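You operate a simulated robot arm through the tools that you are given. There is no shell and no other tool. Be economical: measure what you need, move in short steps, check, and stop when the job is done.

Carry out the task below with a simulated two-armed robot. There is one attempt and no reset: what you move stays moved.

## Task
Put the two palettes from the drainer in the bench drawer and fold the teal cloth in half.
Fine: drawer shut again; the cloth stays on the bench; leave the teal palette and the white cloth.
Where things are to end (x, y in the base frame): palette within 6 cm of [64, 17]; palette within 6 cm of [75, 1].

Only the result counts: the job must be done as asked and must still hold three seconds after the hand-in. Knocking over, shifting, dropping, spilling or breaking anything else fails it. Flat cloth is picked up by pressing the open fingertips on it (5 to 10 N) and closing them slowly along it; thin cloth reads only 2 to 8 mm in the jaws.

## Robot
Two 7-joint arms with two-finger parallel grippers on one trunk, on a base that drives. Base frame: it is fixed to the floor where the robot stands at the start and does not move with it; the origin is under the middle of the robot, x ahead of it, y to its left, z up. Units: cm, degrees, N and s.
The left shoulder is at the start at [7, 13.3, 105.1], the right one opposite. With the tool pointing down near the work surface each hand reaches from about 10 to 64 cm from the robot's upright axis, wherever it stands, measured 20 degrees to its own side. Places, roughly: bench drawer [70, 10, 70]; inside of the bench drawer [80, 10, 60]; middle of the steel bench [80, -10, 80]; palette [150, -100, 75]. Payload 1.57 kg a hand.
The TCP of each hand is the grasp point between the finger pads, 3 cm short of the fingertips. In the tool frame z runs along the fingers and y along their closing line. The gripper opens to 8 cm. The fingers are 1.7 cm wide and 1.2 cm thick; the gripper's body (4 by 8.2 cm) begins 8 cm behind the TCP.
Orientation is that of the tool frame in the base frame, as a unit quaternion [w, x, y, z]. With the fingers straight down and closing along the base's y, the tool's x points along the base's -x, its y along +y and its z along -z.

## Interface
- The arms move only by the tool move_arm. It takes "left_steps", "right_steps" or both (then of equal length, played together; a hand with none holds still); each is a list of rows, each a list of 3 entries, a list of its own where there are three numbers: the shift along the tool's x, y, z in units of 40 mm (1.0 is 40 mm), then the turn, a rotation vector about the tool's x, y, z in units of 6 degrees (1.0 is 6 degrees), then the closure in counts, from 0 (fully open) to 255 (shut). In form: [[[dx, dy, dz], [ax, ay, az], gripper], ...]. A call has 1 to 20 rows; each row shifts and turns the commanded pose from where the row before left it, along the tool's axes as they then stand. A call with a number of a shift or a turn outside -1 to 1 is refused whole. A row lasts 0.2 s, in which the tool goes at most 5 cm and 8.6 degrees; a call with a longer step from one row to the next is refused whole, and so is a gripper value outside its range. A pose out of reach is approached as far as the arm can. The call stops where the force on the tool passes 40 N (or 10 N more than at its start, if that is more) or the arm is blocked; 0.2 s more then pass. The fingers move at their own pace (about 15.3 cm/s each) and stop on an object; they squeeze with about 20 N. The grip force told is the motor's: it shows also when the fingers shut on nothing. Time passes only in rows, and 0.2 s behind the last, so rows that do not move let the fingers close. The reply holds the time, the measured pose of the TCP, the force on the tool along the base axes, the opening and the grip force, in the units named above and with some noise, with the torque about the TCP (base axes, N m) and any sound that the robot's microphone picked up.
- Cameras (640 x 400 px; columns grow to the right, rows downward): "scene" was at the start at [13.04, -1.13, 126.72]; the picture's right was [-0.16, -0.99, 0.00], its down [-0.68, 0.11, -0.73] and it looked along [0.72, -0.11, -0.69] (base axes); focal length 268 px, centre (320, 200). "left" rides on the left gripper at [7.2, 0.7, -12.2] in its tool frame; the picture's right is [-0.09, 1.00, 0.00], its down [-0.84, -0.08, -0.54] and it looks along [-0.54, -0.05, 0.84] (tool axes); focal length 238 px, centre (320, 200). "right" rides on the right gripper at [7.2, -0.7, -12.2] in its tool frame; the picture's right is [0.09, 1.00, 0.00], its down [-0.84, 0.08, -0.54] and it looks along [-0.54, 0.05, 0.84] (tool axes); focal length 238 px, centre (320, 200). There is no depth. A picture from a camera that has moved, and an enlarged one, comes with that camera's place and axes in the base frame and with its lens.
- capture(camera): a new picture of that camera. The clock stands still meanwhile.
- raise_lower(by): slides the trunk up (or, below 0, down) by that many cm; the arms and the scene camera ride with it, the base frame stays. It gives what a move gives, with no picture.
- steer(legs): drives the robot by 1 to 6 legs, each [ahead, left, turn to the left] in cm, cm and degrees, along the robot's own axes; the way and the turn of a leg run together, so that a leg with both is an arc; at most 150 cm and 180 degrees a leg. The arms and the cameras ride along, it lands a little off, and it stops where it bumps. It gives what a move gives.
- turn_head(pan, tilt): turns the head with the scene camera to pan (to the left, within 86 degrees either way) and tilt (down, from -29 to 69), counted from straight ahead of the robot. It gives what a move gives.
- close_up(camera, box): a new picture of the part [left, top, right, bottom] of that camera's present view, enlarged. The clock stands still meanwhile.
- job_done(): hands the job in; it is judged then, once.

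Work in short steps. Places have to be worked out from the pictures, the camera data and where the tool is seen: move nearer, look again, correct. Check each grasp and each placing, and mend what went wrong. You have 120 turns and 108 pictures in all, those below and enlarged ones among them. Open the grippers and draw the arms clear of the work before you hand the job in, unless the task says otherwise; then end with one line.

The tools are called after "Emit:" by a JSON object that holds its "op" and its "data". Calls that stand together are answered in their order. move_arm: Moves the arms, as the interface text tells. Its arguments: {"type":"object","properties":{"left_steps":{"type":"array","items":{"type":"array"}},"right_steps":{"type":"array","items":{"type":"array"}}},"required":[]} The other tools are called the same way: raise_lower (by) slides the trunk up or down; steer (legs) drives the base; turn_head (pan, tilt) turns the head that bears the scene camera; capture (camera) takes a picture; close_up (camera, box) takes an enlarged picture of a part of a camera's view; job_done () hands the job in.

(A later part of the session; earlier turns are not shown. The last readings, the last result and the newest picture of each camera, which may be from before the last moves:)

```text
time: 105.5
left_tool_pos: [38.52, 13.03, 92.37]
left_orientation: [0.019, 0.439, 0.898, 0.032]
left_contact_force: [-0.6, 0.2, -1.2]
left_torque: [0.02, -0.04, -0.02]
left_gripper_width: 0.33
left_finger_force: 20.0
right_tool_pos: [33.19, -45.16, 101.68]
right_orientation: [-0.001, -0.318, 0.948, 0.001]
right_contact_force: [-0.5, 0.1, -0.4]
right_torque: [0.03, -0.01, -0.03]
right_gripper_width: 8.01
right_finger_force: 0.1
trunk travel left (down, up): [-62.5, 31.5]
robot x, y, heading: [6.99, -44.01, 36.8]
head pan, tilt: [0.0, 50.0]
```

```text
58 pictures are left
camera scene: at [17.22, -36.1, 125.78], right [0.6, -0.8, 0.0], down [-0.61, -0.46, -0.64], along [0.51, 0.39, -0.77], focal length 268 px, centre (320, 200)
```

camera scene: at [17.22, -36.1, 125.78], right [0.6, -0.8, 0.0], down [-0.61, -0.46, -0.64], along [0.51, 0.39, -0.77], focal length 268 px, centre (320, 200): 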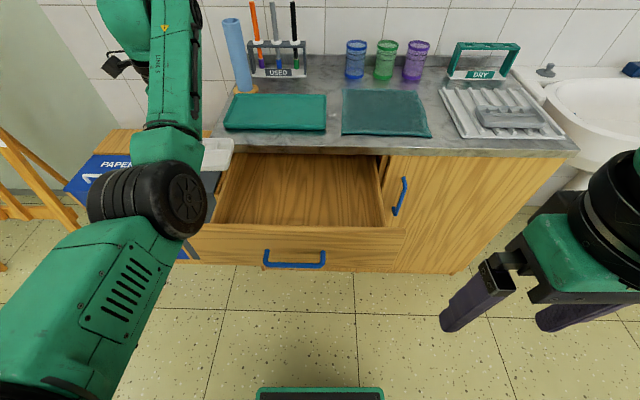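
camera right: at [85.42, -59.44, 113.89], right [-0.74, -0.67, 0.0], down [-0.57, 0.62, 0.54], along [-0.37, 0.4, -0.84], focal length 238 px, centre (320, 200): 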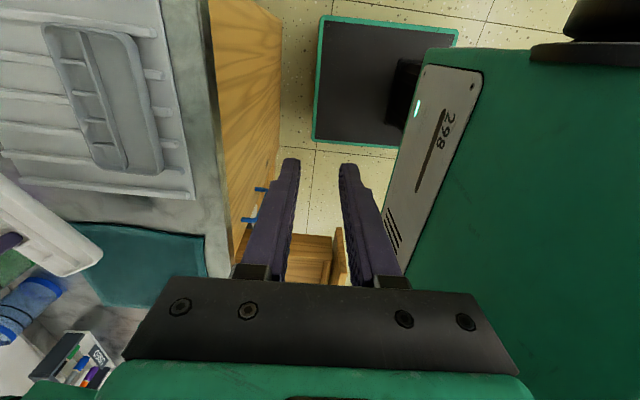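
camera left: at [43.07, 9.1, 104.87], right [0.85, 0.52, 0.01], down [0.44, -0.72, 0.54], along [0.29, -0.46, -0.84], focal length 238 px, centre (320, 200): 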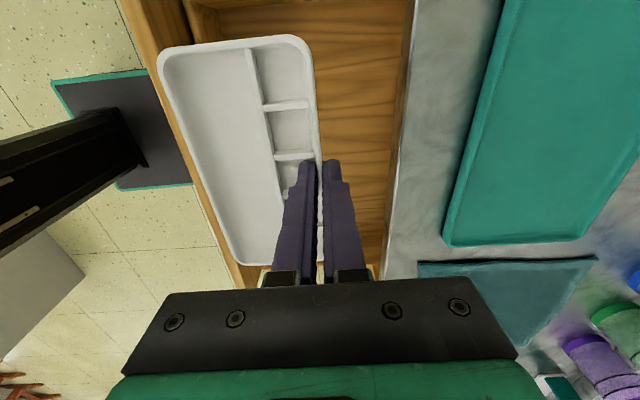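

It moves freely here. I try retracting 8 cm from this spot.

Emit:
{"op": "move_arm", "data": {"left_steps": [[[0, -0.5, 0], [0, 0, 0], 255], [[0, -0.5, 0], [0, 0, 0], 255], [[0, -0.5, 0], [0, 0, 0], 255], [[0, -0.5, 0], [0, 0, 0], 255], [[0, 0, 0], [0, 0, 0], 255]]}}

Emit:
{"op": "capture", "data": {"camera": "scene"}}

```text
time: 106.7
left_tool_pos: [32.7, 9.53, 91.46]
left_orientation: [0.019, 0.438, 0.898, 0.032]
left_contact_force: [0.1, 0.1, -0.1]
left_torque: [-0.01, -0.03, 0.02]
left_gripper_width: 0.35
left_finger_force: 20.1
left hand out of reach, approached as far as the arm can: row 4
right_tool_pos: [33.21, -45.06, 101.69]
right_orientation: [0.0, -0.318, 0.948, -0.001]
right_contact_force: [-0.2, 0.2, -0.6]
right_torque: [0.01, 0.0, 0.0]
right_gripper_width: 8.03
right_finger_force: 0.0
trunk travel left (down, up): [-62.5, 31.5]
robot x, y, heading: [7.12, -44.18, 36.9]
head pan, tilt: [0.0, 50.0]
```

```text
57 pictures are left
camera scene: at [17.2, -36.08, 125.78], right [0.6, -0.8, 0.0], down [-0.61, -0.46, -0.64], along [0.51, 0.39, -0.77], focal length 268 px, centre (320, 200)
```

scene: 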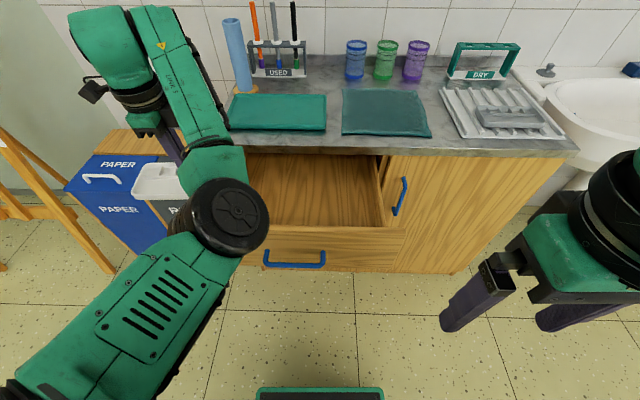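

The 90° yaw is what confines this arm. Only the palette centres matter, so I return the yaw to neutral (palette lengthwise toward the bench) and level the tool.

Emit:
{"op": "move_arm", "data": {"left_steps": [[[0, 0, 0], [0.034, 0.04, -0.987], 255], [[0, 0, 0], [0.034, 0.04, -0.987], 255], [[0, 0, 0], [0.034, 0.04, -0.987], 255], [[0, 0, 0], [0.034, 0.04, -0.987], 255], [[0, 0, 0], [0.034, 0.04, -0.987], 255], [[0, 0, 0], [0.034, 0.04, -0.987], 255], [[0, 0, 0], [0.034, 0.04, -0.987], 255], [[0, 0, 0], [0.034, 0.04, -0.987], 255], [[0, 0, 0], [0.034, 0.04, -0.987], 255], [[0, 0, 0], [0.034, 0.04, -0.987], 255], [[0, 0, 0], [0.034, 0.04, -0.987], 255], [[0, 0, 0], [0.034, 0.04, -0.987], 255], [[0, 0, 0], [0.034, 0.04, -0.987], 255], [[0, 0, 0], [0.034, 0.04, -0.987], 255], [[0, 0, 0], [0.034, 0.04, -0.987], 255], [[0, 0, 0], [0, 0, 0], 255]]}}

Emit:
{"op": "capture", "data": {"camera": "scene"}}

```text
time: 110.1
left_tool_pos: [32.58, 9.57, 91.48]
left_orientation: [0.001, -0.317, 0.949, 0.0]
left_contact_force: [0.2, -0.2, -0.6]
left_torque: [0.04, 0.01, -0.01]
left_gripper_width: 0.33
left_finger_force: 20.0
right_tool_pos: [33.14, -44.95, 101.71]
right_orientation: [0.0, -0.318, 0.948, 0.001]
right_contact_force: [-0.4, -1.1, 0.1]
right_torque: [-0.01, 0.01, -0.01]
right_gripper_width: 7.99
right_finger_force: 0.0
trunk travel left (down, up): [-62.5, 31.5]
robot x, y, heading: [7.37, -43.92, 37.0]
head pan, tilt: [0.0, 50.0]
```

```text
56 pictures are left
camera scene: at [17.19, -36.07, 125.78], right [0.6, -0.8, 0.0], down [-0.61, -0.46, -0.64], along [0.51, 0.39, -0.77], focal length 268 px, centre (320, 200)
```

scene: 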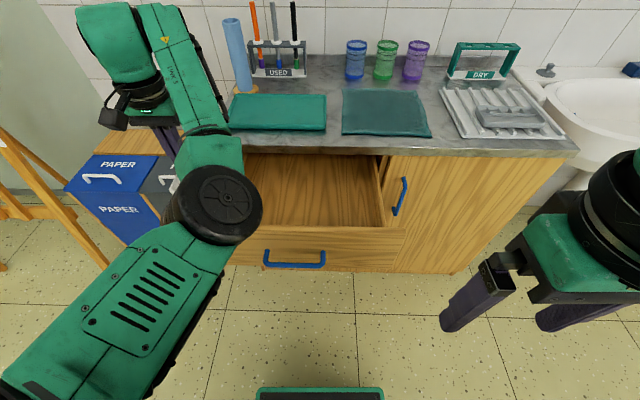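

I move the hand over the left slot in this orientation (hand at e≈21, n≈36; palette centre 4 cm to its right).

Emit:
{"op": "move_arm", "data": {"left_steps": [[[-0.26, -0.57, 0], [0, 0, 0], 255], [[-0.26, -0.57, 0], [0, 0, 0], 255], [[-0.26, -0.57, 0], [0, 0, 0], 255], [[-0.26, -0.57, 0], [0, 0, 0], 255], [[0, 0, 0.4], [0, 0, 0], 255], [[0, 0, 0.4], [0, 0, 0], 255], [[0, 0, 0], [0, 0, 0], 255]]}}

Emit:
{"op": "capture", "data": {"camera": "scene"}}

Emit:
{"op": "capture", "data": {"camera": "left"}}

```text
time: 111.7
left_tool_pos: [41.53, 4.85, 88.43]
left_orientation: [0.0, -0.315, 0.949, 0.0]
left_contact_force: [-0.2, 0.0, -1.0]
left_torque: [0.03, 0.03, 0.0]
left_gripper_width: 0.34
left_finger_force: 19.9
right_tool_pos: [33.12, -44.93, 101.75]
right_orientation: [0.001, -0.318, 0.948, 0.0]
right_contact_force: [0.0, 0.1, 0.0]
right_torque: [-0.02, -0.01, 0.01]
right_gripper_width: 8.01
right_finger_force: 0.1
trunk travel left (down, up): [-62.5, 31.5]
robot x, y, heading: [7.23, -44.06, 37.1]
head pan, tilt: [0.0, 50.0]
```

```text
55 pictures are left
camera scene: at [17.18, -36.08, 125.78], right [0.6, -0.8, 0.0], down [-0.61, -0.46, -0.64], along [0.51, 0.39, -0.77], focal length 268 px, centre (320, 200)
```

scene: 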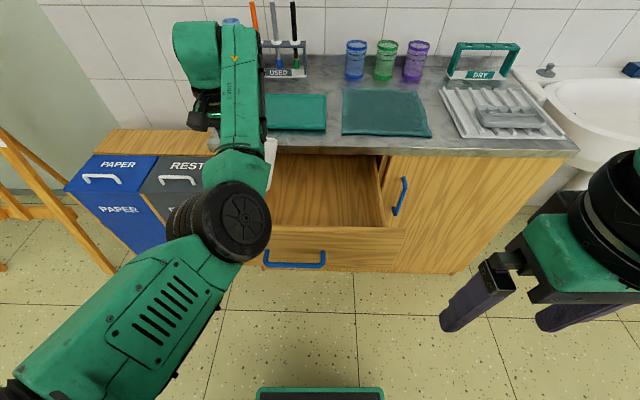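

```text
54 pictures are left
camera left: at [35.22, 0.91, 100.56], right [-0.52, 0.85, 0.0], down [0.72, 0.44, 0.54], along [0.46, 0.28, -0.84], focal length 238 px, centre (320, 200)
```

left: 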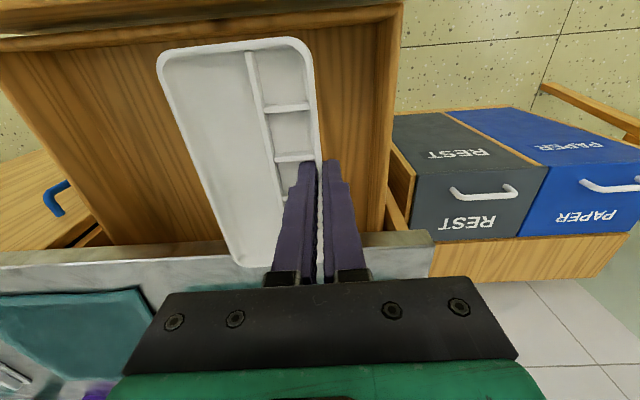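

Everything is aligned over the drawer. I lower by 8 cm with the arm and check elbow clearance.

Emit:
{"op": "move_arm", "data": {"left_steps": [[[0, 0, 0.5], [0, 0, 0], 255], [[0, 0, 0.5], [0, 0, 0], 255], [[0, 0, 0.5], [0, 0, 0], 255], [[0, 0, 0.5], [0, 0, 0], 255], [[0, 0, 0], [0, 0, 0], 255]]}}

Emit:
{"op": "capture", "data": {"camera": "scene"}}

Emit:
{"op": "capture", "data": {"camera": "right"}}

```text
time: 112.9
left_tool_pos: [41.54, 4.93, 80.35]
left_orientation: [0.001, -0.314, 0.949, 0.001]
left_contact_force: [0.5, 0.1, -0.3]
left_torque: [0.02, 0.02, 0.04]
left_gripper_width: 0.3
left_finger_force: 20.3
right_tool_pos: [33.1, -44.86, 101.7]
right_orientation: [0.0, -0.318, 0.948, 0.0]
right_contact_force: [-0.7, 0.4, -0.4]
right_torque: [0.0, -0.02, -0.02]
right_gripper_width: 7.99
right_finger_force: 0.2
trunk travel left (down, up): [-62.5, 31.5]
robot x, y, heading: [7.19, -43.88, 37.3]
head pan, tilt: [0.0, 50.0]
```

```text
53 pictures are left
camera scene: at [17.18, -36.09, 125.79], right [0.6, -0.8, 0.0], down [-0.61, -0.46, -0.64], along [0.51, 0.39, -0.77], focal length 268 px, centre (320, 200)
```

scene: 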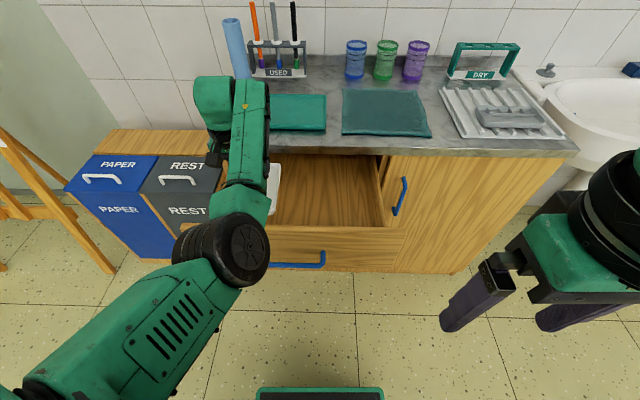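

```text
52 pictures are left
camera right: at [27.72, -49.8, 113.87], right [-0.67, 0.74, 0.0], down [0.62, 0.57, 0.54], along [0.4, 0.37, -0.84], focal length 238 px, centre (320, 200)
```

right: 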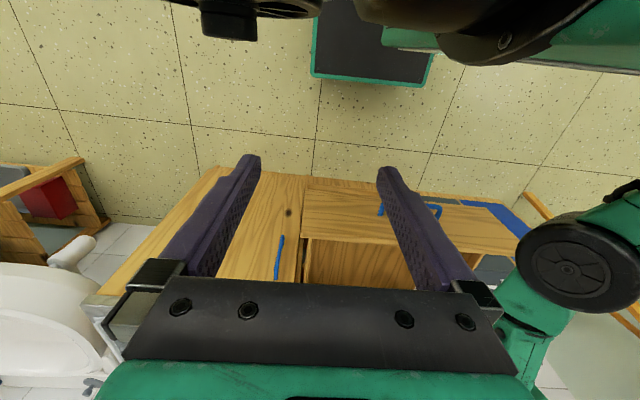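

By triangulation the elbow is at n≈8, z≈98, clear of the drawer front. I lower further toward the drawer floor.

Emit:
{"op": "move_arm", "data": {"left_steps": [[[0, 0, 0.5], [0, 0, 0], 255], [[0, 0, 0.5], [0, 0, 0], 255], [[0, 0, 0.4], [0, 0, 0], 255], [[0, 0, 0.2], [0, 0, 0], 255], [[0, 0, 0.1], [0, 0, 0], 255], [[0, 0, 0], [0, 0, 0], 255]]}}

Emit:
{"op": "capture", "data": {"camera": "left"}}

```text
time: 114.3
left_tool_pos: [41.34, 4.94, 73.51]
left_orientation: [0.001, -0.316, 0.949, 0.0]
left_contact_force: [-0.6, -0.7, 0.0]
left_torque: [0.01, 0.0, -0.03]
left_gripper_width: 0.32
left_finger_force: 20.6
right_tool_pos: [33.1, -44.98, 101.83]
right_orientation: [0.0, -0.318, 0.948, 0.0]
right_contact_force: [0.5, -1.0, 0.3]
right_torque: [0.01, -0.01, 0.02]
right_gripper_width: 7.99
right_finger_force: 0.0
trunk travel left (down, up): [-62.5, 31.5]
robot x, y, heading: [7.39, -44.09, 37.0]
head pan, tilt: [0.0, 50.0]
```

```text
51 pictures are left
camera left: at [35.19, 0.96, 85.63], right [-0.52, 0.85, 0.0], down [0.72, 0.44, 0.54], along [0.46, 0.28, -0.84], focal length 238 px, centre (320, 200)
```

left: 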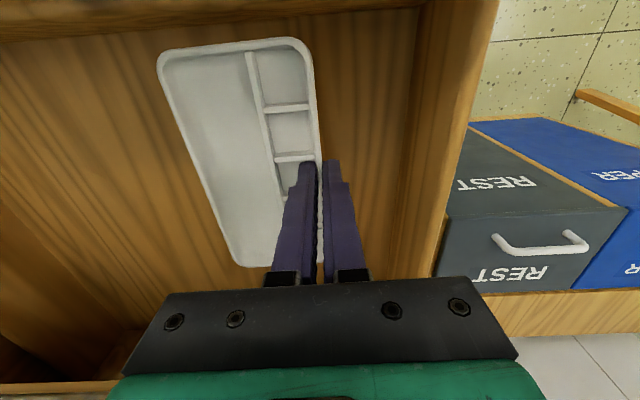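

It is inside the drawer with walls clear. I keep lowering in small steps until it touches.

Emit:
{"op": "move_arm", "data": {"left_steps": [[[0, 0, 0.15], [0, 0, 0], 255], [[0, 0, 0.15], [0, 0, 0], 255], [[0, 0, 0.15], [0, 0, 0], 255], [[0, 0, 0.15], [0, 0, 0], 255], [[0, 0, 0], [0, 0, 0], 255]]}}

```text
time: 115.5
left_tool_pos: [41.47, 5.01, 71.13]
left_orientation: [0.0, -0.316, 0.949, 0.001]
left_contact_force: [-0.6, 0.4, 0.2]
left_torque: [0.01, 0.04, 0.01]
left_gripper_width: 0.33
left_finger_force: 20.5
right_tool_pos: [33.18, -45.11, 101.7]
right_orientation: [0.0, -0.318, 0.948, 0.0]
right_contact_force: [-0.5, 1.2, 0.5]
right_torque: [-0.02, 0.01, -0.03]
right_gripper_width: 7.98
right_finger_force: 0.0
trunk travel left (down, up): [-62.5, 31.5]
robot x, y, heading: [6.99, -43.78, 37.1]
head pan, tilt: [0.0, 50.0]
```

Not yet at the floor; I continue downward carefully.

Emit:
{"op": "move_arm", "data": {"left_steps": [[[0, 0, 0.12], [0, 0, 0], 255], [[0, 0, 0.12], [0, 0, 0], 255], [[0, 0, 0.1], [0, 0, 0], 255], [[0, 0, 0.1], [0, 0, 0], 255], [[0, 0, 0], [0, 0, 0], 255]]}}

Emit:
{"op": "capture", "data": {"camera": "left"}}

```text
time: 116.7
left_tool_pos: [41.4, 4.88, 69.35]
left_orientation: [0.0, -0.316, 0.949, 0.001]
left_contact_force: [0.9, 0.6, -0.5]
left_torque: [0.04, 0.02, -0.01]
left_gripper_width: 0.34
left_finger_force: 19.5
right_tool_pos: [33.22, -45.07, 101.73]
right_orientation: [0.0, -0.318, 0.948, 0.0]
right_contact_force: [-0.7, 0.2, -0.1]
right_torque: [-0.01, 0.01, 0.01]
right_gripper_width: 8.0
right_finger_force: 0.0
trunk travel left (down, up): [-62.5, 31.5]
robot x, y, heading: [7.16, -43.54, 37.2]
head pan, tilt: [0.0, 50.0]
```

```text
50 pictures are left
camera left: at [35.19, 1.01, 81.51], right [-0.52, 0.85, 0.0], down [0.72, 0.44, 0.54], along [0.46, 0.28, -0.84], focal length 238 px, centre (320, 200)
```

left: 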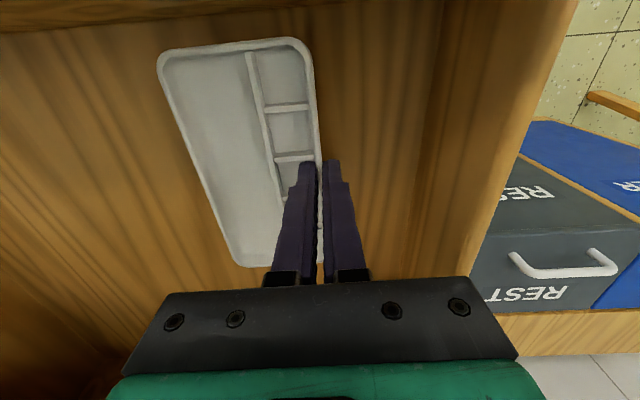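

Still above the floor; I go on.

Emit:
{"op": "move_arm", "data": {"left_steps": [[[0, 0, 0.1], [0, 0, 0], 255], [[0, 0, 0.1], [0, 0, 0], 255], [[0, 0, 0.1], [0, 0, 0], 255], [[0, 0, 0.1], [0, 0, 0], 255], [[0, 0, 0], [0, 0, 0], 255]]}}

```text
time: 117.9
left_tool_pos: [41.37, 4.75, 68.41]
left_orientation: [0.005, -0.317, 0.949, 0.004]
left_contact_force: [-1.2, 2.0, 30.3]
left_torque: [-0.03, -0.03, -0.02]
left_gripper_width: 0.33
left_finger_force: 20.1
right_tool_pos: [32.9, -45.27, 101.95]
right_orientation: [0.001, -0.318, 0.948, 0.001]
right_contact_force: [-0.7, 0.6, -0.2]
right_torque: [0.02, 0.04, 0.0]
right_gripper_width: 8.0
right_finger_force: 0.0
trunk travel left (down, up): [-62.5, 31.5]
robot x, y, heading: [7.07, -43.99, 37.0]
head pan, tilt: [0.0, 50.0]
```

Touched the floor. I ease off, open slightly, and lift straight out.

Emit:
{"op": "move_arm", "data": {"left_steps": [[[0, 0, -0.18], [0, 0, 0], 255], [[0, 0, 0], [0, 0, 0], 215], [[0, 0, 0], [0, 0, 0], 205], [[0, 0, -0.2], [0, 0, 0], 205], [[0, 0, -0.5], [0, 0, 0], 205], [[0, 0, -0.8], [0, 0, 0], 205], [[0, 0, -0.8], [0, 0, 0], 205], [[0, 0, -0.8], [0, 0, 0], 205], [[0, 0, -0.8], [0, 0, 0], 205], [[0, 0, -0.8], [0, 0, 0], 205], [[0, 0, -0.8], [0, 0, 0], 205], [[0, 0, -0.8], [0, 0, 0], 205], [[0, 0, 0], [0, 0, 0], 205]]}}

Emit:
{"op": "capture", "data": {"camera": "left"}}

```text
time: 120.7
left_tool_pos: [41.66, 4.99, 93.67]
left_orientation: [0.0, -0.315, 0.949, 0.001]
left_contact_force: [-0.3, 0.7, 0.4]
left_torque: [-0.02, 0.01, -0.03]
left_gripper_width: 1.57
left_finger_force: 0.0
right_tool_pos: [33.09, -45.05, 101.66]
right_orientation: [0.0, -0.318, 0.948, 0.0]
right_contact_force: [-0.3, -0.4, -0.2]
right_torque: [0.0, 0.0, 0.01]
right_gripper_width: 7.99
right_finger_force: 0.1
trunk travel left (down, up): [-62.5, 31.5]
robot x, y, heading: [7.13, -43.83, 37.4]
head pan, tilt: [0.0, 50.0]
```

```text
49 pictures are left
camera left: at [35.34, 0.99, 105.88], right [-0.52, 0.85, 0.0], down [0.72, 0.44, 0.54], along [0.46, 0.28, -0.84], focal length 238 px, centre (320, 200)
```

left: 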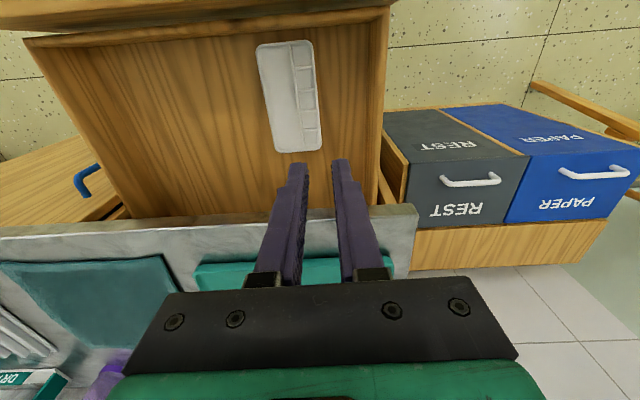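

The white palette lies at about e 25.7, n 34.6 — within 2 cm of its target once the drawer closes. Now for the grey one: I drive to the drainer with the left hand kept well to my left, then yaw it.

Emit:
{"op": "steer", "data": {"legs": [[0, -76, 0], [17, 0, 0]]}}

Emit:
{"op": "move_arm", "data": {"left_steps": [[[0, 0.75, 0], [0, 0, 0], 172], [[0, 0.75, 0], [0, 0, 0], 172], [[0, 0.75, 0], [0, 0, 0], 172], [[0, 0, 0], [0, 0, 1], 172], [[0, 0, 0], [0, 0, 1], 172], [[0, 0, 0], [0, 0, 1], 172], [[0, 0, 0], [0, 0, 1], 172], [[0, 0, 0], [0, 0, 1], 172], [[0, 0, 0], [0, 0, 1], 172], [[0, 0, 0], [0, 0, 1], 172], [[0, 0, 0], [0, 0, 1], 172], [[0, 0, 0], [0, 0, 1], 172], [[0, 0, 0], [0, 0, 1], 172], [[0, 0, 0], [0, 0, 1], 172], [[0, 0, 0], [0, 0, 1], 172], [[0, 0, 0], [0, 0, 1], 172], [[0, 0, 0], [0, 0, 1], 172], [[0, 0, 0], [0, 0, 1], 172], [[0, 0, 0], [0, 0, 0], 172]]}}

Emit:
{"op": "capture", "data": {"camera": "scene"}}

Emit:
{"op": "capture", "data": {"camera": "left"}}

```text
time: 125.9
left_tool_pos: [101.12, -45.23, 93.77]
left_orientation: [0.001, -0.319, 0.948, 0.0]
left_contact_force: [-0.1, -0.1, -0.1]
left_torque: [0.0, 0.01, -0.02]
left_gripper_width: 1.58
left_finger_force: 0.1
right_tool_pos: [93.1, -94.97, 101.68]
right_orientation: [0.0, -0.322, 0.947, 0.0]
right_contact_force: [0.4, 0.7, -0.3]
right_torque: [-0.02, 0.0, -0.02]
right_gripper_width: 7.99
right_finger_force: 0.1
trunk travel left (down, up): [-62.5, 31.5]
robot x, y, heading: [67.25, -94.01, 37.6]
head pan, tilt: [0.0, 50.0]
```

```text
time: 129.9
left_tool_pos: [95.76, -37.92, 93.7]
left_orientation: [0.0, 0.445, 0.895, 0.001]
left_contact_force: [0.2, 0.3, 0.4]
left_torque: [0.04, 0.0, -0.02]
left_gripper_width: 2.61
left_finger_force: 0.0
right_tool_pos: [93.11, -95.0, 101.69]
right_orientation: [0.0, -0.322, 0.947, 0.0]
right_contact_force: [-0.3, 0.0, 0.6]
right_torque: [-0.02, 0.0, 0.02]
right_gripper_width: 8.0
right_finger_force: 0.0
trunk travel left (down, up): [-62.5, 31.5]
robot x, y, heading: [67.34, -94.47, 37.6]
head pan, tilt: [0.0, 50.0]
```

```text
48 pictures are left
camera scene: at [77.11, -86.24, 125.78], right [0.61, -0.79, 0.0], down [-0.61, -0.47, -0.64], along [0.51, 0.39, -0.77], focal length 268 px, centre (320, 200)
```

scene: 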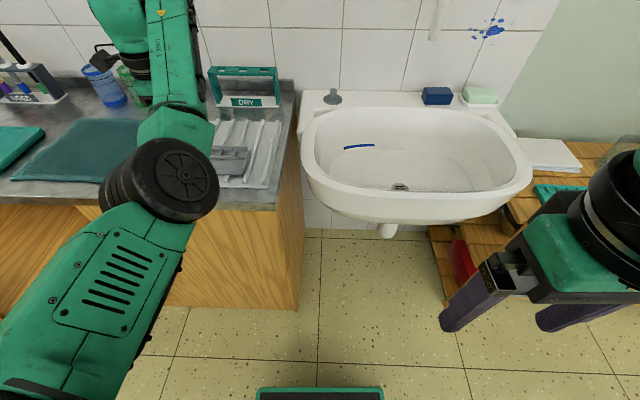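

```text
47 pictures are left
camera left: at [91.78, -31.89, 105.9], right [0.85, 0.53, 0.0], down [0.44, -0.71, 0.54], along [0.29, -0.46, -0.84], focal length 238 px, centre (320, 200)
```

left: 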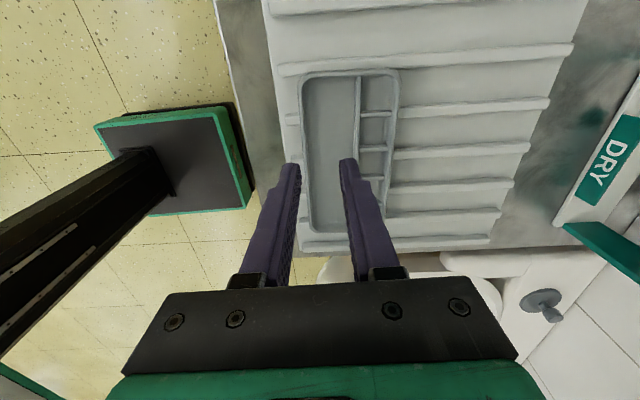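

The grey palette is in view; its centre is e≈90.4 and front wall n≈52.6. I shift there and descend to just above the rim.

Emit:
{"op": "move_arm", "data": {"left_steps": [[[-0.33, -0.14, 0], [0, 0, 0], 172], [[-0.32, -0.14, 0], [0, 0, 0], 172], [[0, 0, 0.5], [0, 0, 0], 172], [[0, 0, 0.5], [0, 0, 0], 172], [[0, 0, 0], [0, 0, 0], 172]]}}

Emit:
{"op": "close_up", "data": {"camera": "left", "box": [220, 80, 420, 205]}}

```text
time: 131.1
left_tool_pos: [96.46, -40.67, 89.71]
left_orientation: [0.0, 0.444, 0.896, 0.001]
left_contact_force: [0.4, 0.1, -0.5]
left_torque: [-0.01, 0.02, -0.01]
left_gripper_width: 2.58
left_finger_force: 0.1
right_tool_pos: [93.16, -94.95, 101.59]
right_orientation: [0.0, -0.322, 0.947, 0.001]
right_contact_force: [-0.1, 0.0, -0.4]
right_torque: [-0.03, 0.02, 0.0]
right_gripper_width: 7.97
right_finger_force: 0.0
trunk travel left (down, up): [-62.5, 31.5]
robot x, y, heading: [67.4, -94.12, 37.5]
head pan, tilt: [0.0, 50.0]
```

```text
3.20 times, centred on (320, 142) of left
camera zoom: at [92.52, -34.72, 101.9], right [0.85, 0.53, 0.0], down [0.45, -0.71, 0.54], along [0.29, -0.46, -0.84], focal length 763 px, centre (320, 384)
```

zoom: 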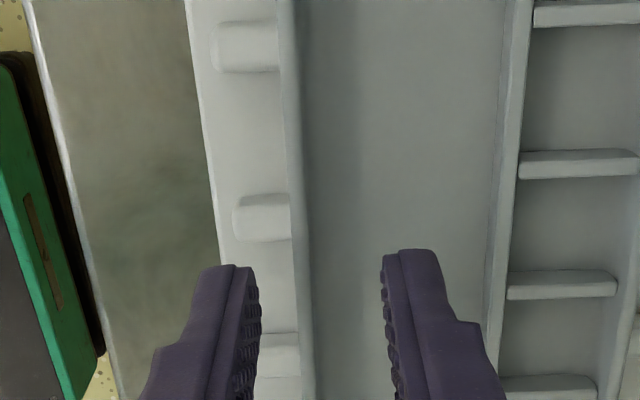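

The front wall lies between the fingers. I shift 3 mm, lower 2.2 cm, and close slowly.

Emit:
{"op": "move_arm", "data": {"left_steps": [[[0, -0.08, 0.25], [0, 0, 0], 172], [[0, 0, 0.2], [0, 0, 0], 172], [[0, 0, 0.1], [0, 0, 0], 172], [[0, 0, 0], [0, 0, 0], 172], [[0, 0, 0], [0, 0, 0], 195], [[0, 0, 0], [0, 0, 0], 215], [[0, 0, 0], [0, 0, 0], 235], [[0, 0, 0], [0, 0, 0], 255], [[0, 0, 0], [0, 0, 0], 255]]}}

```text
time: 133.1
left_tool_pos: [96.17, -40.84, 87.54]
left_orientation: [0.0, 0.444, 0.896, 0.002]
left_contact_force: [-0.2, -0.1, 0.0]
left_torque: [0.03, 0.02, 0.05]
left_gripper_width: 0.32
left_finger_force: 20.1
right_tool_pos: [93.15, -94.91, 101.72]
right_orientation: [0.0, -0.322, 0.947, 0.0]
right_contact_force: [0.5, 0.7, 0.9]
right_torque: [-0.03, -0.01, 0.01]
right_gripper_width: 8.01
right_finger_force: 0.1
trunk travel left (down, up): [-62.5, 31.5]
robot x, y, heading: [67.07, -94.45, 37.7]
head pan, tilt: [0.0, 50.0]
```

The grey wall is gripped (0.32 cm). I lift slowly to about z 95 and yaw back to neutral.

Emit:
{"op": "move_arm", "data": {"left_steps": [[[0, 0, -0.1], [0, 0, 0], 255], [[0, 0, -0.2], [0, 0, 0], 255], [[0, 0, -0.4], [0, 0, 0], 255], [[0, 0, -0.5], [0, 0, 0], 255], [[0, 0, -0.5], [0, 0, 0], 255], [[0, 0, 0], [0, 0, 0], 255]]}}

Emit:
{"op": "move_arm", "data": {"left_steps": [[[0, 0, 0], [0, 0, -1], 255], [[0, 0, 0], [0, 0, -1], 255], [[0, 0, 0], [0, 0, -1], 255], [[0, 0, 0], [0, 0, -1], 255], [[0, 0, 0], [0, 0, -1], 255], [[0, 0, 0], [0, 0, -1], 255], [[0, 0, 0], [0, 0, -1], 255], [[0, 0, 0], [0, 0, -1], 255], [[0, 0, 0], [0, 0, -1], 255], [[0, 0, 0], [0, 0, -1], 255], [[0, 0, 0], [0, 0, -1], 255], [[0, 0, 0], [0, 0, -1], 255], [[0, 0, 0], [0, 0, -1], 255], [[0, 0, 0], [0, 0, -1], 255], [[0, 0, 0], [0, 0, -1], 255], [[0, 0, 0], [0, 0, 0], 255]]}}

Emit:
{"op": "capture", "data": {"camera": "left"}}

```text
time: 134.5
left_tool_pos: [96.28, -40.7, 94.27]
left_orientation: [0.001, 0.444, 0.896, 0.001]
left_contact_force: [0.0, 0.0, -1.2]
left_torque: [-0.03, 0.04, -0.01]
left_gripper_width: 0.34
left_finger_force: 20.0
right_tool_pos: [93.18, -95.06, 101.68]
right_orientation: [0.001, -0.322, 0.947, 0.0]
right_contact_force: [0.6, 0.1, 0.1]
right_torque: [0.02, -0.01, -0.03]
right_gripper_width: 8.0
right_finger_force: 0.0
trunk travel left (down, up): [-62.5, 31.5]
robot x, y, heading: [67.42, -93.92, 37.4]
head pan, tilt: [0.0, 50.0]
```

```text
time: 137.9
left_tool_pos: [96.16, -40.88, 94.35]
left_orientation: [0.001, -0.32, 0.947, 0.001]
left_contact_force: [1.2, -0.8, -0.7]
left_torque: [-0.04, -0.01, -0.03]
left_gripper_width: 0.33
left_finger_force: 19.9
right_tool_pos: [93.24, -95.05, 101.66]
right_orientation: [-0.001, -0.322, 0.947, -0.001]
right_contact_force: [-0.3, -0.7, 0.3]
right_torque: [0.01, 0.0, -0.02]
right_gripper_width: 8.02
right_finger_force: 0.2
trunk travel left (down, up): [-62.5, 31.5]
robot x, y, heading: [66.74, -94.19, 37.5]
head pan, tilt: [0.0, 50.0]
```

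```text
45 pictures are left
camera left: at [89.89, -44.8, 106.47], right [-0.53, 0.85, 0.0], down [0.71, 0.45, 0.54], along [0.46, 0.29, -0.84], focal length 238 px, centre (320, 200)
```

left: 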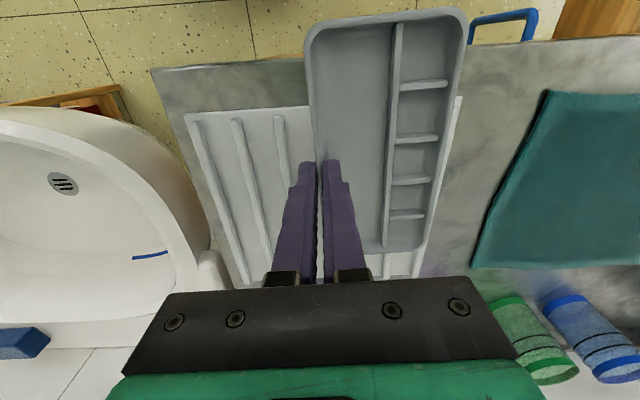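

Grey palette held with its centre 4 cm to the hand's left. I drive back 16 cm and left 42 cm to put it over the right slot.

Emit:
{"op": "steer", "data": {"legs": [[-16.5, 0, 0], [0, 42, -0.5]]}}

Emit:
{"op": "capture", "data": {"camera": "left"}}

Emit:
{"op": "capture", "data": {"camera": "scene"}}

```text
time: 141.6
left_tool_pos: [58.35, -17.62, 94.36]
left_orientation: [0.001, -0.313, 0.95, 0.001]
left_contact_force: [-0.5, 0.1, -2.0]
left_torque: [-0.04, 0.01, -0.02]
left_gripper_width: 0.33
left_finger_force: 20.3
right_tool_pos: [54.59, -71.82, 101.67]
right_orientation: [-0.001, -0.315, 0.949, 0.0]
right_contact_force: [0.6, 0.4, -0.2]
right_torque: [-0.04, 0.02, -0.03]
right_gripper_width: 7.99
right_finger_force: 0.1
trunk travel left (down, up): [-62.5, 31.5]
robot x, y, heading: [28.64, -71.07, 36.9]
head pan, tilt: [0.0, 50.0]
```

```text
44 pictures are left
camera left: at [51.98, -21.6, 106.48], right [-0.52, 0.85, 0.0], down [0.72, 0.44, 0.54], along [0.46, 0.28, -0.84], focal length 238 px, centre (320, 200)
```

left: 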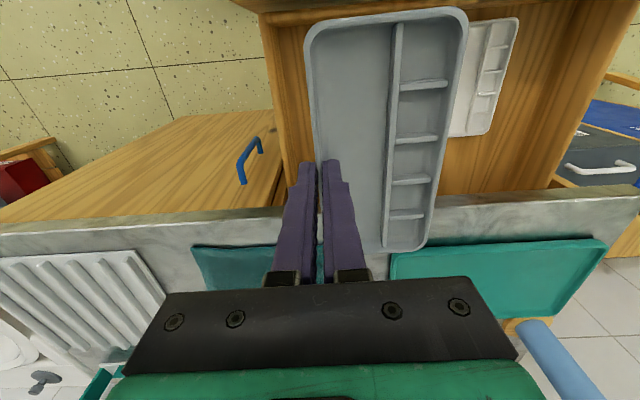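

```text
43 pictures are left
camera scene: at [38.64, -62.86, 125.78], right [0.6, -0.8, 0.0], down [-0.61, -0.46, -0.64], along [0.51, 0.39, -0.77], focal length 268 px, centre (320, 200)
```

scene: 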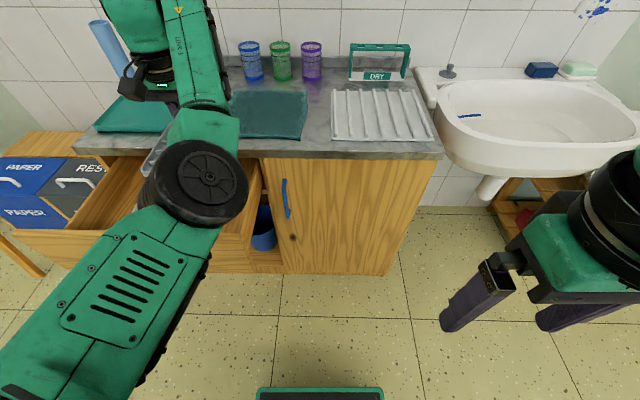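

Over the right slot. I shift 2 cm left for wall clearance and lower to about z 70.

Emit:
{"op": "move_arm", "data": {"left_steps": [[[0, 0.25, 0.3], [0, 0, 0], 255], [[0, 0.25, 0.6], [0, 0, 0], 255], [[0, 0, 0.8], [0, 0, 0], 255], [[0, 0, 0.8], [0, 0, 0], 255], [[0, 0, 0.8], [0, 0, 0], 255], [[0, 0, 0.8], [0, 0, 0], 255], [[0, 0, 0.8], [0, 0, 0], 255], [[0, 0, 0.6], [0, 0, 0], 255], [[0, 0, 0.4], [0, 0, 0], 255], [[0, 0, 0], [0, 0, 0], 255]]}}

Emit:
{"op": "capture", "data": {"camera": "left"}}

```text
time: 143.8
left_tool_pos: [56.99, -16.11, 70.57]
left_orientation: [0.001, -0.314, 0.95, 0.0]
left_contact_force: [-1.3, -0.6, -0.3]
left_torque: [0.02, -0.08, 0.0]
left_gripper_width: 0.34
left_finger_force: 20.2
right_tool_pos: [54.6, -71.93, 101.71]
right_orientation: [0.0, -0.316, 0.949, 0.0]
right_contact_force: [-0.1, -0.2, -0.1]
right_torque: [0.05, 0.01, 0.0]
right_gripper_width: 8.02
right_finger_force: 0.1
trunk travel left (down, up): [-62.5, 31.5]
robot x, y, heading: [28.73, -70.73, 36.7]
head pan, tilt: [0.0, 50.0]
```

```text
42 pictures are left
camera left: at [50.75, -20.05, 82.79], right [-0.52, 0.85, 0.0], down [0.72, 0.44, 0.54], along [0.46, 0.28, -0.84], focal length 238 px, centre (320, 200)
```

left: 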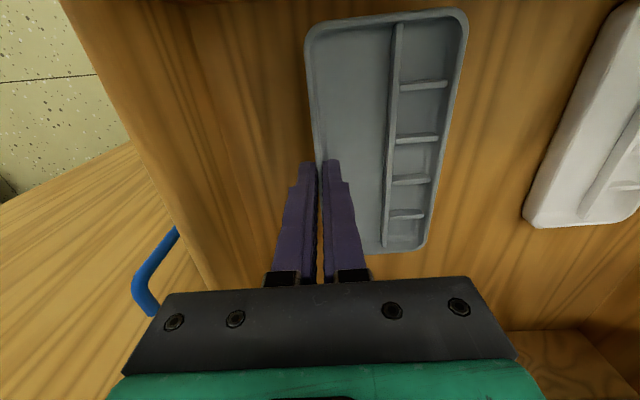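

It is well inside and apart from the white one. I lower the last 2 cm in small steps.

Emit:
{"op": "move_arm", "data": {"left_steps": [[[0, 0, 0.15], [0, 0, 0], 255], [[0, 0, 0.15], [0, 0, 0], 255], [[0, 0, 0.12], [0, 0, 0], 255], [[0, 0, 0.1], [0, 0, 0], 255], [[0, 0, 0], [0, 0, 0], 255]]}}

```text
time: 145.0
left_tool_pos: [57.06, -16.04, 68.68]
left_orientation: [0.001, -0.313, 0.95, 0.001]
left_contact_force: [0.6, -0.6, 3.1]
left_torque: [-0.13, 0.22, -0.01]
left_gripper_width: 0.32
left_finger_force: 20.1
right_tool_pos: [54.51, -71.85, 101.75]
right_orientation: [-0.001, -0.315, 0.949, 0.001]
right_contact_force: [0.2, 0.2, 0.2]
right_torque: [0.04, 0.0, -0.01]
right_gripper_width: 7.99
right_finger_force: 0.1
trunk travel left (down, up): [-62.5, 31.5]
robot x, y, heading: [28.29, -71.0, 36.6]
head pan, tilt: [0.0, 50.0]
```

Light contact. I settle it 2 mm more, release, and lift out.

Emit:
{"op": "move_arm", "data": {"left_steps": [[[0, 0, 0.05], [0, 0, 0], 255], [[0, 0, 0], [0, 0, 0], 215], [[0, 0, 0], [0, 0, 0], 205], [[0, 0, -0.2], [0, 0, 0], 205], [[0, 0, -0.5], [0, 0, 0], 205], [[0, 0, -0.8], [0, 0, 0], 205], [[0, 0, -0.8], [0, 0, 0], 205], [[0, 0, -0.8], [0, 0, 0], 205], [[0, 0, -0.8], [0, 0, 0], 205], [[0, 0, -0.8], [0, 0, 0], 205], [[0, 0, -0.8], [0, 0, 0], 205], [[0, 0, -0.8], [0, 0, 0], 205], [[0, 0, 0], [0, 0, 0], 205]]}}

Emit:
{"op": "capture", "data": {"camera": "left"}}

```text
time: 147.8
left_tool_pos: [57.24, -16.16, 93.6]
left_orientation: [0.001, -0.313, 0.95, 0.0]
left_contact_force: [-0.7, -0.5, 1.2]
left_torque: [-0.01, 0.05, 0.0]
left_gripper_width: 1.56
left_finger_force: 0.0
right_tool_pos: [54.62, -71.79, 101.57]
right_orientation: [0.0, -0.316, 0.949, 0.0]
right_contact_force: [-0.1, -0.5, 0.7]
right_torque: [0.0, 0.0, -0.01]
right_gripper_width: 7.98
right_finger_force: 0.1
trunk travel left (down, up): [-62.5, 31.5]
robot x, y, heading: [28.46, -70.75, 36.9]
head pan, tilt: [0.0, 50.0]
```

```text
41 pictures are left
camera left: at [50.91, -19.97, 105.86], right [-0.52, 0.86, 0.0], down [0.72, 0.44, 0.54], along [0.46, 0.28, -0.84], focal length 238 px, centre (320, 200)
```

left: 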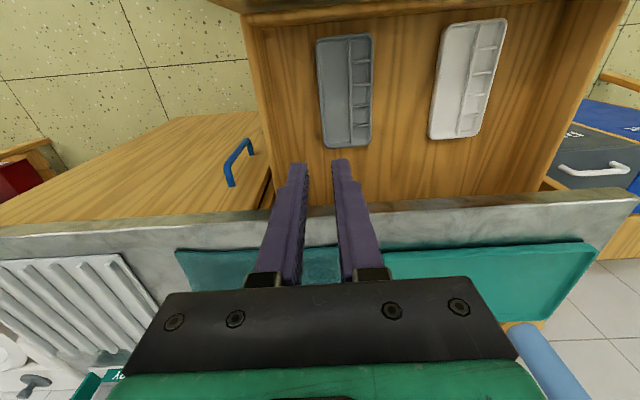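

Both palettes lie in the drawer near e 43 and e 25, n≈34.6, right for the targets after closing. To shut it I will push the handle bar's middle with closed fingers pointing down, using the base; first I position in front of the handle.

Emit:
{"op": "steer", "data": {"legs": [[-22, 0, 0], [0, 12.7, 0]]}}

Emit:
{"op": "move_arm", "data": {"left_steps": [[[0, 0, 0.5], [0, 0, 0], 255], [[0, 0, 0.8], [0, 0, 0], 255], [[0, 0, 0.8], [0, 0, 0], 255], [[0, 0, 0.8], [0, 0, 0], 255], [[0, 0, 0.8], [0, 0, 0], 255], [[0, 0, 0.8], [0, 0, 0], 255], [[0, 0, 0.8], [0, 0, 0], 255], [[0, 0, 0.4], [0, 0, 0], 255], [[0, 0, 0], [0, 0, 0], 255]]}}

Emit:
{"op": "capture", "data": {"camera": "left"}}

Emit:
{"op": "capture", "data": {"camera": "scene"}}

```text
time: 150.3
left_tool_pos: [32.27, -19.17, 93.74]
left_orientation: [0.0, -0.314, 0.949, 0.0]
left_contact_force: [0.2, 1.5, -0.6]
left_torque: [0.0, -0.03, -0.02]
left_gripper_width: 1.59
left_finger_force: 0.1
right_tool_pos: [29.62, -74.88, 101.64]
right_orientation: [0.0, -0.315, 0.949, 0.001]
right_contact_force: [0.3, 0.1, -0.4]
right_torque: [0.02, -0.03, 0.03]
right_gripper_width: 8.01
right_finger_force: 0.0
trunk travel left (down, up): [-62.5, 31.5]
robot x, y, heading: [3.27, -73.39, 36.7]
head pan, tilt: [0.0, 50.0]
```

```text
time: 152.3
left_tool_pos: [32.02, -19.13, 70.85]
left_orientation: [0.001, -0.313, 0.95, 0.0]
left_contact_force: [-0.6, -0.1, 0.2]
left_torque: [0.01, 0.0, 0.0]
left_gripper_width: 0.0
left_finger_force: 20.1
right_tool_pos: [29.48, -74.86, 101.54]
right_orientation: [-0.001, -0.315, 0.949, 0.0]
right_contact_force: [-0.2, -0.6, -0.3]
right_torque: [0.0, 0.0, 0.0]
right_gripper_width: 7.98
right_finger_force: 0.1
trunk travel left (down, up): [-62.5, 31.5]
robot x, y, heading: [3.6, -73.67, 36.7]
head pan, tilt: [0.0, 50.0]
```

```text
40 pictures are left
camera left: at [25.83, -23.04, 82.95], right [-0.52, 0.86, 0.0], down [0.72, 0.43, 0.54], along [0.46, 0.28, -0.84], focal length 238 px, centre (320, 200)
```

left: 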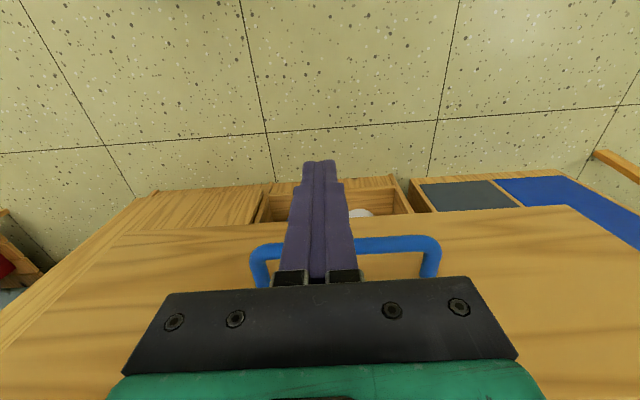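

```text
39 pictures are left
camera scene: at [13.57, -65.89, 125.79], right [0.6, -0.8, 0.0], down [-0.61, -0.46, -0.64], along [0.51, 0.39, -0.77], focal length 268 px, centre (320, 200)
```

scene: 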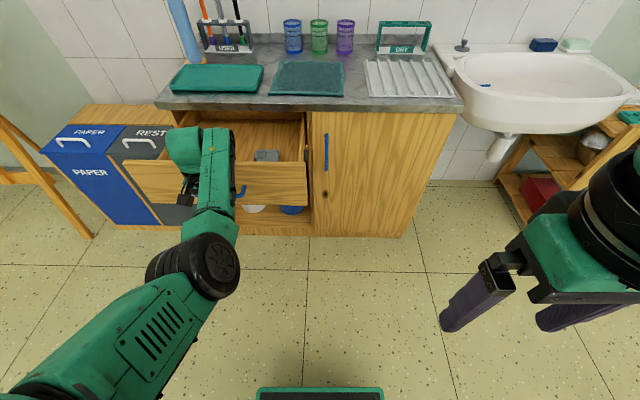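

The closed fingers are in front of the handle bar. I drive forward 14 cm to start pushing the drawer.

Emit:
{"op": "steer", "data": {"legs": [[14, 0, 0]]}}

Emit:
{"op": "capture", "data": {"camera": "scene"}}

```text
time: 153.7
left_tool_pos: [43.64, -10.84, 70.84]
left_orientation: [0.001, -0.311, 0.95, 0.0]
left_contact_force: [-0.2, 0.5, -0.4]
left_torque: [-0.01, 0.0, 0.01]
left_gripper_width: 0.0
left_finger_force: 20.3
right_tool_pos: [40.83, -66.58, 101.72]
right_orientation: [0.0, -0.314, 0.949, 0.0]
right_contact_force: [-0.6, 0.4, 0.4]
right_torque: [-0.01, 0.04, 0.02]
right_gripper_width: 7.99
right_finger_force: 0.0
trunk travel left (down, up): [-62.5, 31.5]
robot x, y, heading: [14.85, -65.43, 36.6]
head pan, tilt: [0.0, 50.0]
```

```text
38 pictures are left
camera scene: at [24.92, -57.49, 125.79], right [0.6, -0.8, 0.0], down [-0.62, -0.46, -0.64], along [0.52, 0.38, -0.77], focal length 268 px, centre (320, 200)
```

scene: 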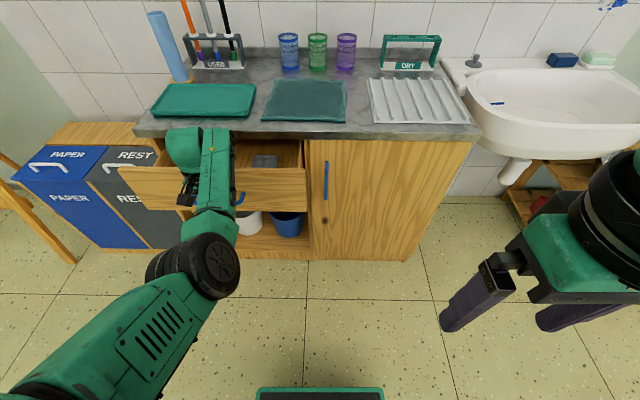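

The drawer is moving in (hand n≈28.4; it is shut near n≈43.2). I drive 12.5 cm more.

Emit:
{"op": "steer", "data": {"legs": [[12.5, 0, 0]]}}

Emit:
{"op": "move_arm", "data": {"left_steps": [[[-0.15, 0, 0], [0, 0, 0], 255], [[-0.15, 0, 0], [0, 0, 0], 255], [[-0.1, 0, 0], [0, 0, 0], 255], [[0, 0, 0], [0, 0, 0], 255]]}}

Emit:
{"op": "capture", "data": {"camera": "scene"}}

```text
time: 154.9
left_tool_pos: [53.92, -3.27, 70.76]
left_orientation: [0.001, -0.31, 0.951, 0.0]
left_contact_force: [-0.3, 0.3, 0.0]
left_torque: [-0.02, 0.01, 0.0]
left_gripper_width: 0.0
left_finger_force: 20.1
right_tool_pos: [51.12, -58.94, 101.75]
right_orientation: [0.0, -0.313, 0.95, 0.0]
right_contact_force: [0.2, -0.4, -0.4]
right_torque: [-0.01, 0.01, 0.02]
right_gripper_width: 8.01
right_finger_force: 0.0
trunk travel left (down, up): [-62.5, 31.5]
robot x, y, heading: [25.0, -57.37, 36.5]
head pan, tilt: [0.0, 50.0]
```

```text
time: 155.9
left_tool_pos: [55.19, -2.34, 70.81]
left_orientation: [0.001, -0.311, 0.95, 0.0]
left_contact_force: [-1.0, 0.6, -0.2]
left_torque: [-0.02, -0.01, 0.01]
left_gripper_width: 0.0
left_finger_force: 20.1
right_tool_pos: [51.04, -58.92, 101.7]
right_orientation: [0.001, -0.313, 0.95, -0.001]
right_contact_force: [-0.2, 0.0, 0.2]
right_torque: [0.02, -0.01, -0.02]
right_gripper_width: 8.0
right_finger_force: 0.0
trunk travel left (down, up): [-62.5, 31.5]
robot x, y, heading: [25.09, -57.34, 36.3]
head pan, tilt: [0.0, 50.0]
```

```text
37 pictures are left
camera scene: at [35.19, -49.89, 125.78], right [0.6, -0.8, 0.0], down [-0.62, -0.46, -0.64], along [0.52, 0.38, -0.77], focal length 268 px, centre (320, 200)
```

scene: 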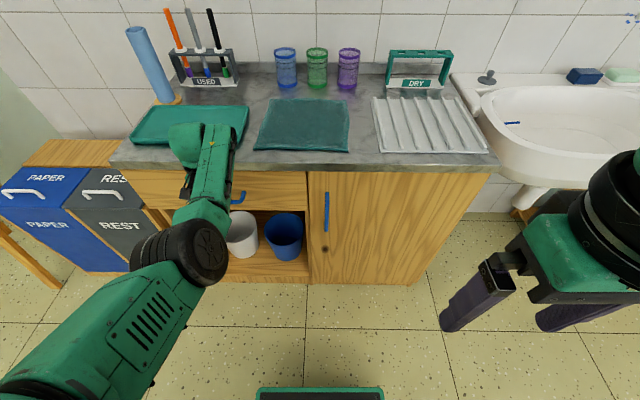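

Nearly shut. I push a little more until resistance shows.

Emit:
{"op": "move_arm", "data": {"left_steps": [[[-0.1, 0, 0], [0, 0, 0], 255], [[-0.1, 0, 0], [0, 0, 0], 255], [[-0.08, 0, 0], [0, 0, 0], 255], [[0, 0, 0], [0, 0, 0], 255]]}}

Emit:
{"op": "capture", "data": {"camera": "left"}}

```text
time: 156.8
left_tool_pos: [55.41, -2.12, 70.78]
left_orientation: [-0.002, -0.31, 0.951, -0.001]
left_contact_force: [-17.7, -14.4, 8.0]
left_torque: [1.67, -2.23, -0.4]
left_gripper_width: 0.0
left_finger_force: 19.7
right_tool_pos: [50.68, -59.3, 102.05]
right_orientation: [0.003, -0.314, 0.95, 0.001]
right_contact_force: [-0.2, 0.8, -0.3]
right_torque: [-0.02, -0.02, 0.0]
right_gripper_width: 7.98
right_finger_force: 0.0
trunk travel left (down, up): [-62.5, 31.5]
robot x, y, heading: [25.03, -57.88, 36.7]
head pan, tilt: [0.0, 50.0]
stopped in row 4 (left hand): the force on the tool passed its limit (the readings are from after the stop); the commanded pose is now the measured one
```

```text
36 pictures are left
camera left: at [49.19, -5.98, 83.08], right [-0.51, 0.86, 0.0], down [0.72, 0.43, 0.54], along [0.46, 0.27, -0.84], focal length 238 px, centre (320, 200)
```

left: 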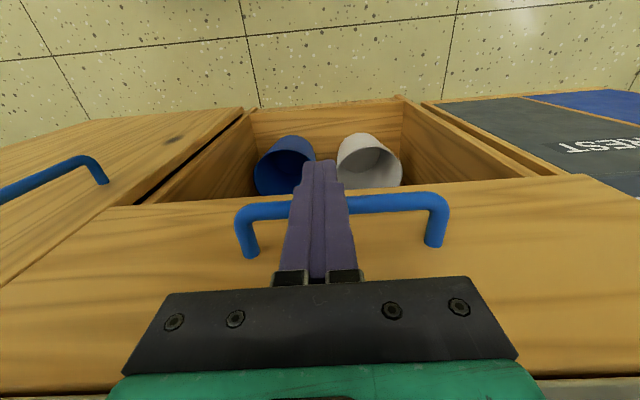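

The torque shows the gripper body met the bench edge rather than the drawer stop. I back off a few cm and look at how shut the drawer is.

Emit:
{"op": "move_arm", "data": {"left_steps": [[[0.5, 0, 0], [0, 0, 0], 255], [[0.5, 0, 0], [0, 0, 0], 255], [[0.5, 0.5, 0], [0, 0, 0], 255], [[0, 0.8, 0], [0, 0, 0], 255], [[0, 0.8, 0], [0, 0, 0], 255], [[0, 0, 0], [0, 0, 0], 255]]}}

Emit:
{"op": "close_up", "data": {"camera": "scene", "box": [120, 130, 360, 280]}}

```text
time: 158.2
left_tool_pos: [46.13, 1.25, 70.54]
left_orientation: [-0.005, -0.308, 0.951, -0.003]
left_contact_force: [-0.1, -0.3, 0.1]
left_torque: [0.02, 0.04, 0.01]
left_gripper_width: 0.01
left_finger_force: 19.7
right_tool_pos: [50.98, -59.12, 101.73]
right_orientation: [-0.001, -0.313, 0.95, 0.001]
right_contact_force: [0.2, -0.1, -0.2]
right_torque: [0.0, 0.0, -0.01]
right_gripper_width: 7.98
right_finger_force: 0.1
trunk travel left (down, up): [-62.5, 31.5]
robot x, y, heading: [25.05, -57.85, 36.6]
head pan, tilt: [0.0, 50.0]
```

```text
2.67 times, centred on (240, 205) of scene
camera zoom: at [35.17, -49.98, 125.78], right [0.6, -0.8, 0.0], down [-0.62, -0.46, -0.64], along [0.52, 0.38, -0.77], focal length 715 px, centre (533, 187)
```

zoom: 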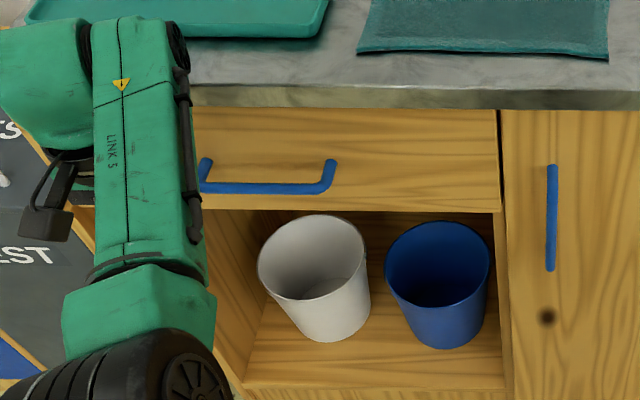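

The drawer looks shut to within a few millimetres. To make sure, I tilt the fingers forward 24° so the gripper body clears the bench edge, and press the bar's middle once more.

Emit:
{"op": "move_arm", "data": {"left_steps": [[[0, -0.65, 0], [0, -1, 0], 255], [[0, -0.65, 0], [0, -1, 0], 255], [[0, -0.65, 0], [0, -1, 0], 255], [[0, 0, 0], [0, -1, 0], 255], [[0, 0, 0], [0, 0, 0], 255]]}}

Emit:
{"op": "move_arm", "data": {"left_steps": [[[-0.5, 0, 0.22], [0, 0, 0], 255], [[-0.5, 0, 0.22], [0, 0, 0], 255], [[-0.2, 0, 0.1], [0, 0, 0], 255], [[-0.1, 0, 0.05], [0, 0, 0], 255], [[-0.1, 0, 0.05], [0, 0, 0], 255], [[-0.1, 0, 0.05], [0, 0, 0], 255], [[0, 0, 0], [0, 0, 0], 255]]}}

```text
time: 159.4
left_tool_pos: [50.61, -4.83, 70.59]
left_orientation: [0.194, -0.304, 0.931, 0.064]
left_contact_force: [-0.3, 0.0, 0.2]
left_torque: [0.01, 0.03, 0.04]
left_gripper_width: 0.01
left_finger_force: 20.3
right_tool_pos: [50.92, -58.92, 101.67]
right_orientation: [0.001, -0.314, 0.949, 0.001]
right_contact_force: [-0.7, 0.5, 0.3]
right_torque: [-0.01, -0.02, 0.03]
right_gripper_width: 8.0
right_finger_force: 0.0
trunk travel left (down, up): [-62.5, 31.5]
robot x, y, heading: [24.82, -58.01, 36.1]
head pan, tilt: [0.0, 50.0]
```

```text
time: 160.9
left_tool_pos: [55.37, -1.35, 69.73]
left_orientation: [0.182, -0.306, 0.933, 0.058]
left_contact_force: [-11.3, -7.8, -0.2]
left_torque: [0.04, -0.09, -0.01]
left_gripper_width: 0.02
left_finger_force: 20.5
right_tool_pos: [50.91, -58.99, 101.63]
right_orientation: [0.0, -0.315, 0.949, 0.001]
right_contact_force: [-0.5, -0.9, -0.2]
right_torque: [0.01, 0.02, -0.01]
right_gripper_width: 8.01
right_finger_force: 0.1
trunk travel left (down, up): [-62.5, 31.5]
robot x, y, heading: [25.19, -57.58, 36.7]
head pan, tilt: [0.0, 50.0]
stopped in row 7 (left hand): the force on the tool passed its limit (the readings are from after the stop); the commanded pose is now the measured one
```

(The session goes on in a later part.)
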